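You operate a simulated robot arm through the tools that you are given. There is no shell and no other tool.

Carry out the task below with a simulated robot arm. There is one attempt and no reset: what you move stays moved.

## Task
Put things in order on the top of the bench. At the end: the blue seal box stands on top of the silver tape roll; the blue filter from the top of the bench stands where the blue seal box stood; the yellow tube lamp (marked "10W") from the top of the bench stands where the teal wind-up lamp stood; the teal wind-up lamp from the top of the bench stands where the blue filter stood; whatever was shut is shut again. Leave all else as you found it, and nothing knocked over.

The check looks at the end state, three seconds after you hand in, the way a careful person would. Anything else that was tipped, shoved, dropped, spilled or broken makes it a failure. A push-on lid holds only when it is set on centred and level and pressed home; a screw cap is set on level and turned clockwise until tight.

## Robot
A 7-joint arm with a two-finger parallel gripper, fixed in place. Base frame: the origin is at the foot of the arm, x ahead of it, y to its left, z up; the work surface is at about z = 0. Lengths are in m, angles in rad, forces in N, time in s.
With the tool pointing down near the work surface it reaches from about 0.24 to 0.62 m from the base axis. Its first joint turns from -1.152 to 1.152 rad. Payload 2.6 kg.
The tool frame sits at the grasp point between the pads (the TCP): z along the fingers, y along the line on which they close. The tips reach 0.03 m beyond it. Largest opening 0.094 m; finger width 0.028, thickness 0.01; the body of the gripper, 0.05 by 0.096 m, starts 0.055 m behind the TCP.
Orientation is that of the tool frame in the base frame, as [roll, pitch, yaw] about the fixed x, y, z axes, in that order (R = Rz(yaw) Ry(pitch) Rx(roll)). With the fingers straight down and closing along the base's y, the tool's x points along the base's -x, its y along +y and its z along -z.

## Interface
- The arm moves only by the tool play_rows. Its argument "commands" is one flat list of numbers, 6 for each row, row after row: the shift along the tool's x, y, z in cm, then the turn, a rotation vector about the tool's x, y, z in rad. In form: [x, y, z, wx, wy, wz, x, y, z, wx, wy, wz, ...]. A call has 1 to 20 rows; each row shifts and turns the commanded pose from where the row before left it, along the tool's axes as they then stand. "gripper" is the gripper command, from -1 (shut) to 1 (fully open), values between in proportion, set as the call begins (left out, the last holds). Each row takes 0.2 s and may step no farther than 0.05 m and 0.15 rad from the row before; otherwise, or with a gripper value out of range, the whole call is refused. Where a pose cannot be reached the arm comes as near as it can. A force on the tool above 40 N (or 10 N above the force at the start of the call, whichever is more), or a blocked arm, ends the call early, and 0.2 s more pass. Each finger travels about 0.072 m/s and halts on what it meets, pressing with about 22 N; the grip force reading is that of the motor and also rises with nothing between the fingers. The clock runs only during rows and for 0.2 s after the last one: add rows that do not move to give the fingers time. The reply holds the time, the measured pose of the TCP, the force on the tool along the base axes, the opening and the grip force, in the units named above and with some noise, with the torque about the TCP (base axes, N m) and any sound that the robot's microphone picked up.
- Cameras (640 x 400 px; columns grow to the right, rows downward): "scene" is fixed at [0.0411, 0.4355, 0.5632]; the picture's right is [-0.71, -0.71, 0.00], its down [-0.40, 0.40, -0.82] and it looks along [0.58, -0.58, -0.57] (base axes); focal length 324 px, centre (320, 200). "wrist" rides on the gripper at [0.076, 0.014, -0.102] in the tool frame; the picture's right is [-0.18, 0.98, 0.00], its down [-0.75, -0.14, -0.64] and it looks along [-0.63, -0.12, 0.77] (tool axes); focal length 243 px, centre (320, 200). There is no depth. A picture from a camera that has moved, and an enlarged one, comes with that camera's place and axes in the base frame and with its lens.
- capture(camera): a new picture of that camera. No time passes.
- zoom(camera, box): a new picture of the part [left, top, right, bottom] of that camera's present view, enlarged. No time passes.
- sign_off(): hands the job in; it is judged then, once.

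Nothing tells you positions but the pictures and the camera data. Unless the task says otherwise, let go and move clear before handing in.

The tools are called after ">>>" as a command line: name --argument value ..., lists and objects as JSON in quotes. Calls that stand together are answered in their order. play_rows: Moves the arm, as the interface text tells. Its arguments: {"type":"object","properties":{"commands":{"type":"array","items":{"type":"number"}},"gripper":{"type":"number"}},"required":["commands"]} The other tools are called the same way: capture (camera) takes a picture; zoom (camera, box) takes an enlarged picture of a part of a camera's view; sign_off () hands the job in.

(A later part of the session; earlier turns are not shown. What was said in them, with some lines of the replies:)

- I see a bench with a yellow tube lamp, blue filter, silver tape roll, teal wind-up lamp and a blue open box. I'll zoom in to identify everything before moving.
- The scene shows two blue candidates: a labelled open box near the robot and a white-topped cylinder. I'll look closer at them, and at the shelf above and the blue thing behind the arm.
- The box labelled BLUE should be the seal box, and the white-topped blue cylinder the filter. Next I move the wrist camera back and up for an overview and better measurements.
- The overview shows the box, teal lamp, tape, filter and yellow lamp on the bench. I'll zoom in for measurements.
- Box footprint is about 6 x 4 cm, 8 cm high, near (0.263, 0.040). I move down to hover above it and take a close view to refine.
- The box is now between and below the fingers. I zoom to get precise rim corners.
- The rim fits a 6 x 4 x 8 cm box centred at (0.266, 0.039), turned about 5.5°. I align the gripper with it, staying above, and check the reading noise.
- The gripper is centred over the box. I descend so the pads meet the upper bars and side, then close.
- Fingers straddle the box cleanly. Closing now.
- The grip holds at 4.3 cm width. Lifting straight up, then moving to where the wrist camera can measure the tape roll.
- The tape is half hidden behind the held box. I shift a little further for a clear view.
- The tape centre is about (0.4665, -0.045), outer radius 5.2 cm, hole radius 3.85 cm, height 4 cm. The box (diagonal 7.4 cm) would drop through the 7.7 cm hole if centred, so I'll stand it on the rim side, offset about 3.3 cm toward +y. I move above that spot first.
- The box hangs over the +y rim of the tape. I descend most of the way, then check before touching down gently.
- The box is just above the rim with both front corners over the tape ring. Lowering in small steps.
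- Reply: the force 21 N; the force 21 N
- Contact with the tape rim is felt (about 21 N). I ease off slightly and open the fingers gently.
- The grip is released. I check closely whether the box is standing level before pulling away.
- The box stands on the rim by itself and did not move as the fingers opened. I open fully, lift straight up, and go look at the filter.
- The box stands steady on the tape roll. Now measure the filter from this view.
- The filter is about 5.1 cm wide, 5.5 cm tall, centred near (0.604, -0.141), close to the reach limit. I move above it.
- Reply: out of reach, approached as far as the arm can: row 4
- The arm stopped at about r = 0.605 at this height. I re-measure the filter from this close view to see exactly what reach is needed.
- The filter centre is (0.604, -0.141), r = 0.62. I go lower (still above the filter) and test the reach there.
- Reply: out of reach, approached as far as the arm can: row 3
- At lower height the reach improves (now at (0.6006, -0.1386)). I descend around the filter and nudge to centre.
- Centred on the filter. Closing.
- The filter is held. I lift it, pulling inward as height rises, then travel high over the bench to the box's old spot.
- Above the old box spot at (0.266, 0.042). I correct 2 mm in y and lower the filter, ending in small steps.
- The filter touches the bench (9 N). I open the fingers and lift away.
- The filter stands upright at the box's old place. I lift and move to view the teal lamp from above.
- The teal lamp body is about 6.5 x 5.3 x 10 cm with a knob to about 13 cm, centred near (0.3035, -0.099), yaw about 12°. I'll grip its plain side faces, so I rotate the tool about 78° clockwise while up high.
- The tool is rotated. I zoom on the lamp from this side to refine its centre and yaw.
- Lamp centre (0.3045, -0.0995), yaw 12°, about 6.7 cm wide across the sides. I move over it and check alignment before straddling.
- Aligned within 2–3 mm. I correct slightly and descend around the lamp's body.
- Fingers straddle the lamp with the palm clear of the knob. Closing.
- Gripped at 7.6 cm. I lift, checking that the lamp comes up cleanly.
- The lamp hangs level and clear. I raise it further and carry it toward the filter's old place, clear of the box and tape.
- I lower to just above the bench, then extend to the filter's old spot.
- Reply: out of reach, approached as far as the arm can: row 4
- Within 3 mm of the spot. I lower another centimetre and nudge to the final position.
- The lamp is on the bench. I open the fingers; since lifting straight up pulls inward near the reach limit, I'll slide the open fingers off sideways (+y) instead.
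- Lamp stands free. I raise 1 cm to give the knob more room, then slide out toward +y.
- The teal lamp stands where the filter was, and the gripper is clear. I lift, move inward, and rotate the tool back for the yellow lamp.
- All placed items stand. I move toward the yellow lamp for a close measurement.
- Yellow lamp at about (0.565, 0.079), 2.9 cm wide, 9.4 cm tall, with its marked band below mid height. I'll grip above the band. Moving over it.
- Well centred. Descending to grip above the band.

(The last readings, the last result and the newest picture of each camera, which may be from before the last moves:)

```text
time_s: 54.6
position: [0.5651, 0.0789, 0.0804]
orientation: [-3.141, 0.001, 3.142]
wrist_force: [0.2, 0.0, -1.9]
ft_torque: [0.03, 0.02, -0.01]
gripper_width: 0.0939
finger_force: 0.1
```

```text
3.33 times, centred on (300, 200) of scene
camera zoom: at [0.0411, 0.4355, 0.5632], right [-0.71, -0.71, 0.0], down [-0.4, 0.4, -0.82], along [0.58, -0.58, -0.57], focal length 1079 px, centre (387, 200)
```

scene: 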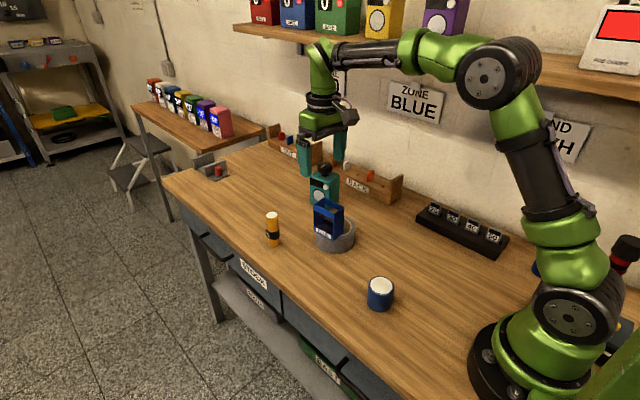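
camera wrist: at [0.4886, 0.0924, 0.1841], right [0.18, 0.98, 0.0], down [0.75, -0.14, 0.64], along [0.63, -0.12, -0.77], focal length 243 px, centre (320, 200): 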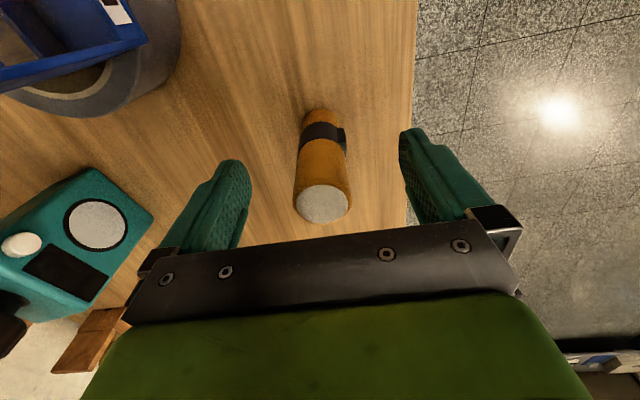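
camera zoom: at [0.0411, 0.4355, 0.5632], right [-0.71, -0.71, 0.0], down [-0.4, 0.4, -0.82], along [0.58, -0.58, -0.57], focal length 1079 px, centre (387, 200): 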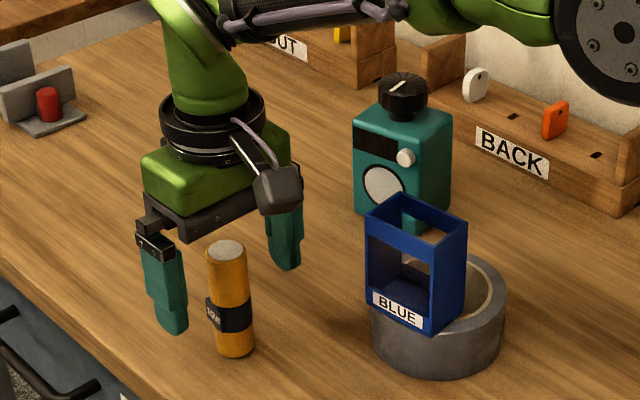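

I raise 4 mm to stay clear of the marked band, then close.

>>> play_rows --commands '[0, 0, -0.4, 0, 0, 0, 0, 0, 0, 0, 0, 0]'

>>> play_rows --commands '[0, 0, 0, 0, 0, 0, 0, 0, 0, 0, 0, 0, 0, 0, 0, 0, 0, 0, 0, 0, 0, 0, 0, 0, 0, 0, 0, 0, 0, 0]' --gripper -1

>>> capture --camera "wrist"

>>> zoom --camera "scene" --box '[220, 140, 380, 260]'

```text
time_s: 55.2
position: [0.5653, 0.0794, 0.0852]
orientation: [-3.141, 0.0, 3.14]
wrist_force: [-0.8, -0.3, -0.2]
ft_torque: [-0.03, 0.01, -0.01]
gripper_width: 0.094
finger_force: 0.1
```

```text
time_s: 56.4
position: [0.5637, 0.0795, 0.0841]
orientation: [3.141, 0.0, -3.14]
wrist_force: [0.5, 0.1, 0.4]
ft_torque: [0.04, 0.01, -0.02]
gripper_width: 0.0286
finger_force: 22.5
```

```text
taken
camera wrist: at [0.4882, 0.0926, 0.1886], right [0.18, 0.98, 0.0], down [0.75, -0.14, 0.64], along [0.63, -0.12, -0.77], focal length 243 px, centre (320, 200)
```

wrist: 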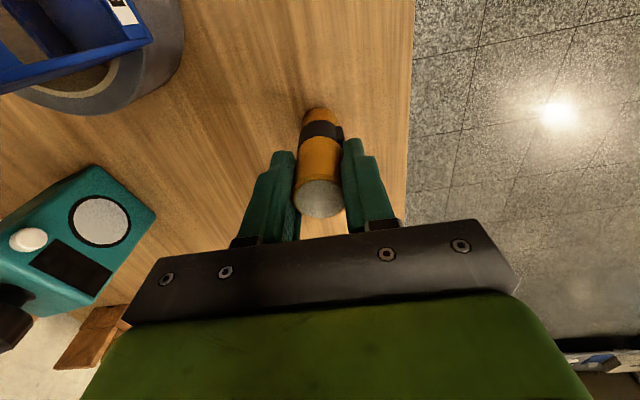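

```text
3.33 times, centred on (300, 200) of scene
camera zoom: at [0.0411, 0.4355, 0.5632], right [-0.71, -0.71, 0.0], down [-0.4, 0.4, -0.82], along [0.58, -0.58, -0.57], focal length 1079 px, centre (387, 200)
```

zoom: 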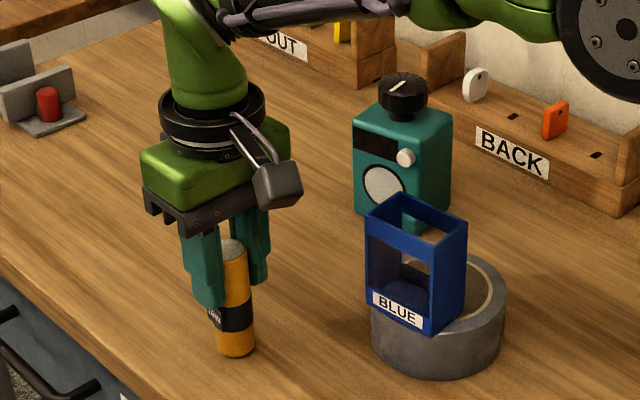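

The yellow lamp is held. I lift and carry it high over to the teal lamp's old place (0.305, -0.0985).

>>> play_rows --commands '[0, 0, -1, 0, 0, 0, 0, 0, -3, 0, 0, 0, 1.5, 0, -4, 0, 0, 0, 1.5, 0, -4, 0, 0, 0, 1.5, 0, -4, 0, 0, 0, 1.5, 0, -2, 0, 0, 0, 3.33, -2.96, 0, 0, 0, 0, 3.33, -2.96, 0, 0, 0, 0, 3.33, -2.96, 0, 0, 0, 0, 3.33, -2.96, 0, 0, 0, 0, 3.33, -2.96, 0, 0, 0, 0, 3.33, -2.96, 0, 0, 0, 0, 0, 0, 0, 0, 0, 0]'

>>> capture --camera "wrist"

>>> capture --camera "scene"

```text
time_s: 59.2
position: [0.3028, -0.0978, 0.2658]
orientation: [-3.141, 0.0, 3.14]
wrist_force: [0.0, -0.8, -0.6]
ft_torque: [-0.03, 0.03, 0.02]
gripper_width: 0.0288
finger_force: 22.2
```

```text
taken
camera wrist: at [0.227, -0.0845, 0.3693], right [0.18, 0.98, 0.0], down [0.75, -0.14, 0.64], along [0.63, -0.12, -0.77], focal length 243 px, centre (320, 200)
```

wrist: 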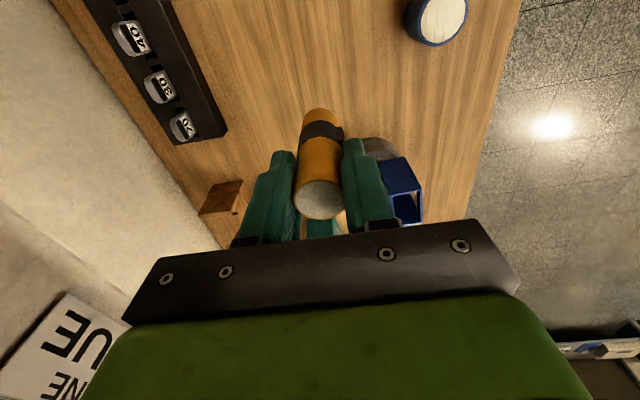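

```text
taken
```

scene: 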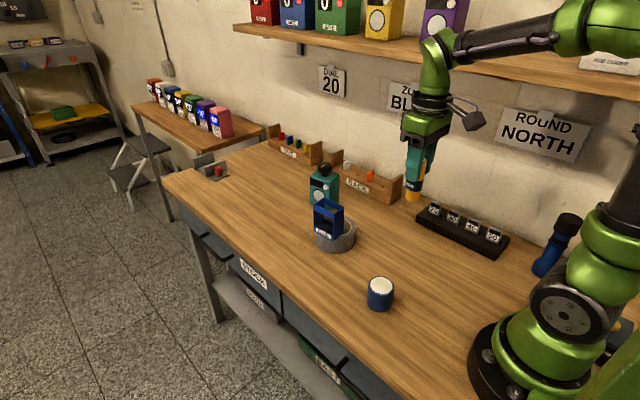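

I correct 2 mm and lower the lamp, finishing gently.

>>> play_rows --commands '[-0.17, -0.05, 4, 0, 0, 0, 0, 0, 4, 0, 0, 0, 0, 0, 4, 0, 0, 0, 0, 0, 4, 0, 0, 0, 0, 0, 1.5, 0, 0, 0, 0, 0, 0, 0, 0, 0]'

>>> play_rows --commands '[0, 0, 0.25, 0, 0, 0]'

>>> play_rows --commands '[0, 0, 0.15, 0, 0, 0]'

>>> zoom --camera "scene" --box '[340, 160, 480, 290]'

```text
time_s: 60.6
position: [0.3051, -0.0972, 0.0888]
orientation: [3.141, 0.0, 3.14]
wrist_force: [-0.6, 0.1, -0.3]
ft_torque: [0.0, 0.01, 0.0]
gripper_width: 0.0288
finger_force: 21.9
```

```text
time_s: 61.0
position: [0.3051, -0.0977, 0.087]
orientation: [-3.141, 0.0, 3.14]
wrist_force: [-0.3, -0.4, 0.2]
ft_torque: [0.01, 0.01, -0.01]
gripper_width: 0.0287
finger_force: 22.1
```

```text
time_s: 61.4
position: [0.3064, -0.0972, 0.0855]
orientation: [-3.141, -0.001, 3.14]
wrist_force: [-0.3, -0.4, 0.4]
ft_torque: [-0.02, 0.02, 0.02]
gripper_width: 0.0287
finger_force: 22.9
```

```text
3.08 times, centred on (410, 225) of scene
camera zoom: at [0.0411, 0.4355, 0.5632], right [-0.71, -0.71, 0.0], down [-0.4, 0.4, -0.82], along [0.58, -0.58, -0.57], focal length 996 px, centre (43, 123)
```

zoom: 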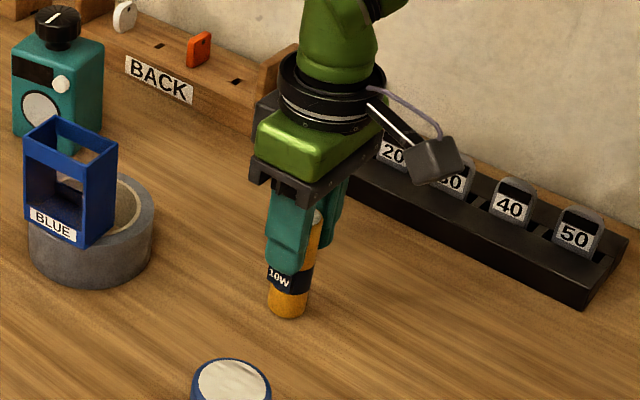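

>>> play_rows --commands '[0, 0, 0.1, 0, 0, 0]'

>>> play_rows --commands '[0, 0, 0.08, 0, 0, 0]'

```text
time_s: 61.8
position: [0.3057, -0.0972, 0.0846]
orientation: [3.141, 0.002, 3.141]
wrist_force: [0.7, 0.1, -0.8]
ft_torque: [-0.02, -0.02, 0.0]
gripper_width: 0.0289
finger_force: 22.1
```

```text
time_s: 62.2
position: [0.3056, -0.0997, 0.0841]
orientation: [3.141, 0.001, 3.141]
wrist_force: [-2.6, 2.6, 10.0]
ft_torque: [0.21, 0.21, 0.02]
gripper_width: 0.0291
finger_force: 22.2
```

Contact with the bench. I back off a hair and open gently.

>>> play_rows --commands '[0, 0, -0.08, 0, 0, 0, 0, 0, 0, 0, 0, 0]'

>>> play_rows --commands '[0, 0, 0, 0, 0, 0, 0, 0, 0, 0, 0, 0, 0, 0, 0, 0, 0, 0]' --gripper 0.3

>>> zoom --camera "scene" --box '[340, 160, 480, 290]'

>>> capture --camera "wrist"

```text
time_s: 62.8
position: [0.3061, -0.0984, 0.0842]
orientation: [-3.141, 0.001, -3.14]
wrist_force: [0.0, -0.2, 0.8]
ft_torque: [0.02, -0.05, -0.02]
gripper_width: 0.0287
finger_force: 22.2
```

```text
time_s: 63.6
position: [0.3051, -0.0985, 0.0853]
orientation: [3.14, 0.001, 3.141]
wrist_force: [0.6, 0.0, -0.8]
ft_torque: [0.0, 0.02, 0.03]
gripper_width: 0.0613
finger_force: 0.2
```

```text
3.08 times, centred on (410, 225) of scene
camera zoom: at [0.0411, 0.4355, 0.5632], right [-0.71, -0.71, 0.0], down [-0.4, 0.4, -0.82], along [0.58, -0.58, -0.57], focal length 996 px, centre (43, 123)
```

zoom: 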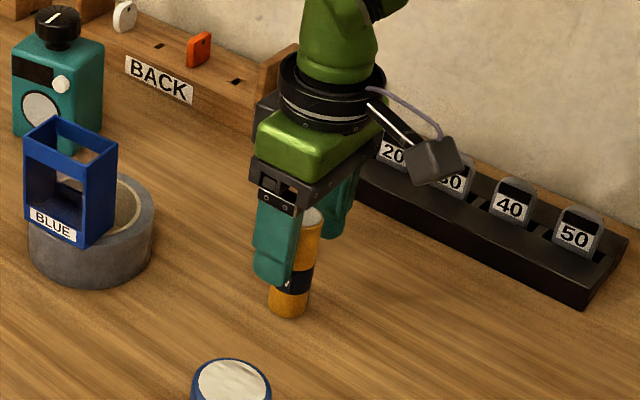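

```text
taken
camera wrist: at [0.2303, -0.085, 0.1885], right [0.18, 0.98, 0.0], down [0.75, -0.14, 0.64], along [0.63, -0.12, -0.77], focal length 243 px, centre (320, 200)
```

wrist: 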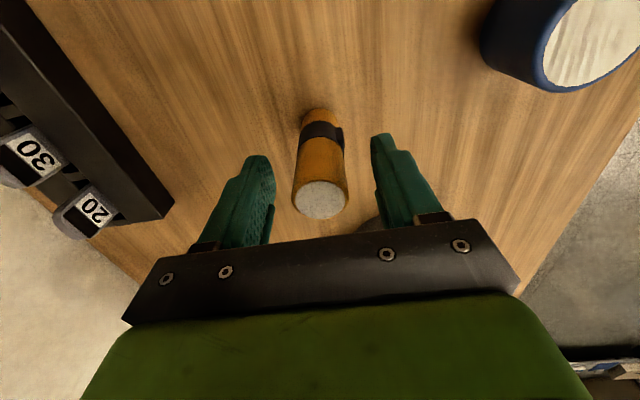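

The yellow lamp stands on its own. I open fully, lift straight up and move to an overview position.

>>> play_rows --commands '[0, 0, 0, 0, 0, 0, 0, 0, 0, 0, 0, 0, 0, 0, -2, 0, 0, 0, 0, 0, -4, 0, 0, 0, 0, 0, -4, 0, 0, 0, 0, 0, -4, 0, 0, 0, 0, 0, -4, 0, 0, 0, 0, 0, -4, 0, 0, 0, 0, 0, -4, 0, 0, 0, 2, 3, 0, 0, 0, 0, 2, 3, 0, 0, 0, 0, 0, 0, 0, 0, 0, 0]' --gripper 1

>>> capture --camera "wrist"

>>> capture --camera "scene"

>>> zoom --camera "scene" --box '[280, 150, 440, 310]'

```text
time_s: 66.2
position: [0.2658, -0.0391, 0.343]
orientation: [-3.14, 0.0, 3.141]
wrist_force: [0.6, 0.3, -0.2]
ft_torque: [-0.04, 0.01, -0.01]
gripper_width: 0.094
finger_force: 0.0
```

```text
taken
camera wrist: at [0.1898, -0.0245, 0.4464], right [0.18, 0.98, 0.0], down [0.75, -0.14, 0.64], along [0.63, -0.12, -0.77], focal length 243 px, centre (320, 200)
```

wrist: 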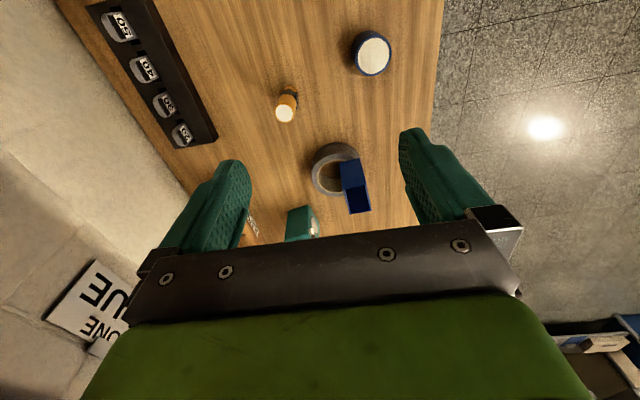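

```text
taken
```

scene: 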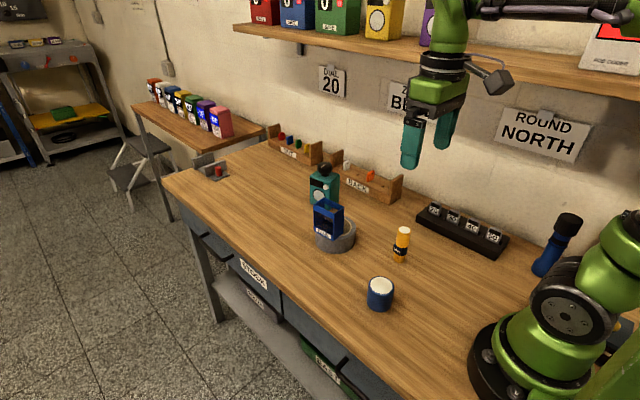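

```text
2.50 times, centred on (360, 230) of scene
camera zoom: at [0.0411, 0.4356, 0.5632], right [-0.71, -0.71, 0.0], down [-0.4, 0.4, -0.82], along [0.58, -0.58, -0.57], focal length 809 px, centre (220, 125)
```

zoom: 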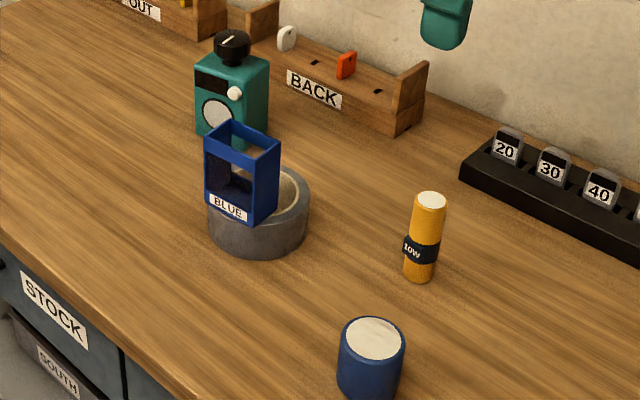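

All four items stand in their new places. I take close looks to verify the box's seat on the tape and that nothing else shifted.

>>> zoom --camera "wrist" --box '[290, 130, 390, 220]'

>>> zoom --camera "scene" --box '[300, 190, 370, 260]'

>>> zoom --camera "scene" --box '[180, 110, 420, 220]'

>>> zoom --camera "scene" --box '[180, 200, 400, 400]'

```text
4.44 times, centred on (340, 175) of wrist
camera zoom: at [0.1898, -0.0245, 0.4464], right [0.18, 0.98, 0.0], down [0.75, -0.14, 0.64], along [0.63, -0.12, -0.77], focal length 1078 px, centre (231, 311)
```

zoom: 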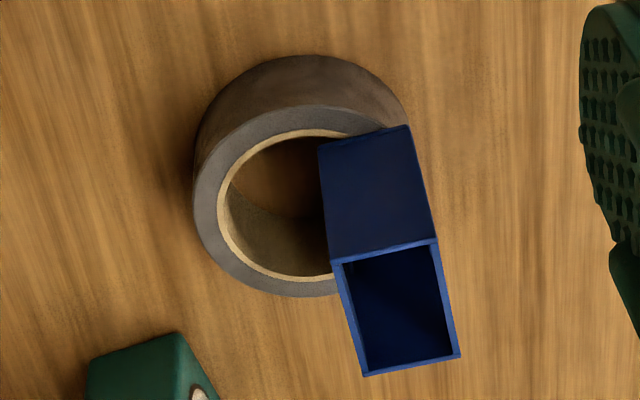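

```text
5.71 times, centred on (335, 225) of scene
camera zoom: at [0.0411, 0.4356, 0.5632], right [-0.71, -0.71, 0.0], down [-0.4, 0.4, -0.82], along [0.58, -0.58, -0.57], focal length 1849 px, centre (234, 57)
```

zoom: 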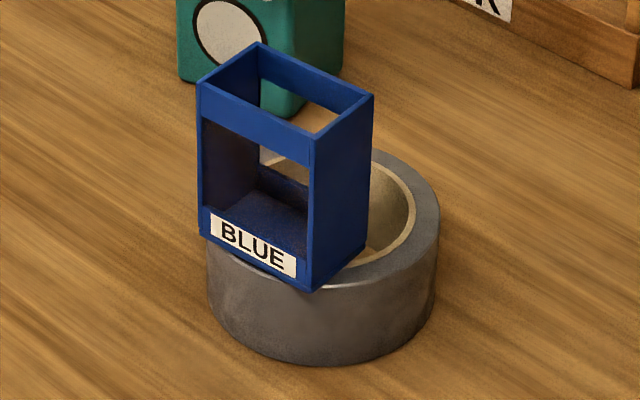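

```text
2.67 times, centred on (300, 165) of scene
camera zoom: at [0.0411, 0.4356, 0.5632], right [-0.71, -0.71, 0.0], down [-0.4, 0.4, -0.82], along [0.58, -0.58, -0.57], focal length 863 px, centre (373, 293)
```

zoom: 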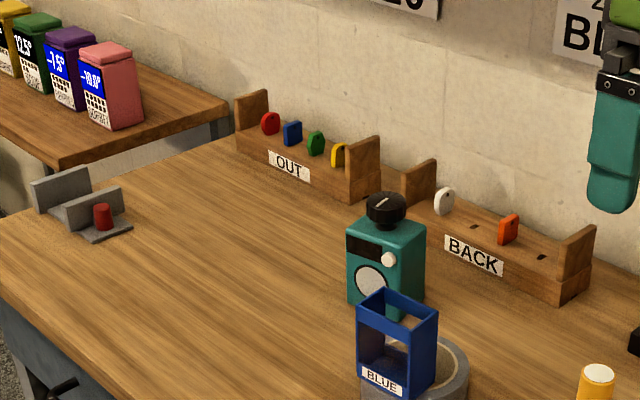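

```text
2.00 times, centred on (290, 300) of scene
camera zoom: at [0.0411, 0.4356, 0.5632], right [-0.71, -0.71, 0.0], down [-0.4, 0.4, -0.82], along [0.58, -0.58, -0.57], focal length 647 px, centre (380, 0)
```

zoom: 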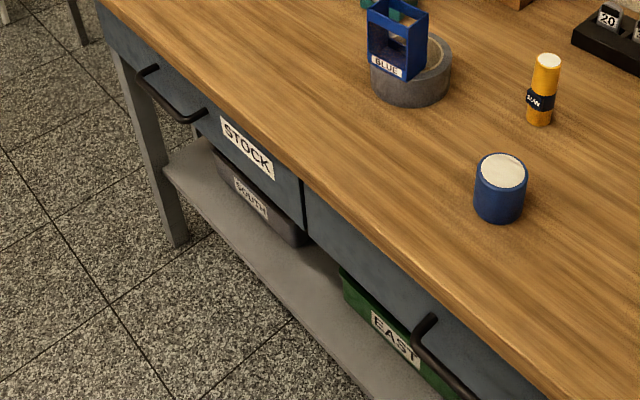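

Everything matches the task. The blue seal box stands level on the tape roll, the filter is where the box stood, and the yellow 10W lamp is where the teal lamp stood. The teal lamp is where the filter stood, and the drawers and racks are untouched. The gripper is open and clear, so I hand in.

>>> sign_off

```text
The job is handed in.
```

The job is handed in, and everything on the bench top was in its place when I last checked the cameras.

- **Blue seal box:** it stands level on the silver tape roll. It sits about 3 cm off the roll's centre, towards the front of the bench, because by my measurements it could have dropped into the hole if centred. It stayed steady through all the later moves.
- **Blue filter:** it stands where the seal box stood, within about 2 mm.
- **Teal wind-up lamp:** it stands where the filter stood, within a few millimetres; that spot is at the edge of the arm's reach.
- **Yellow tube lamp ("10W"):** it stands where the teal lamp stood, within about 2 mm.

I took the open box marked "BLUE" to be the seal box and the white-topped blue cylinder to be the filter, since neither carries its name.

I opened nothing, so there was nothing to shut again. The racks and drawers looked untouched, and the gripper was open and clear of everything at hand-in.
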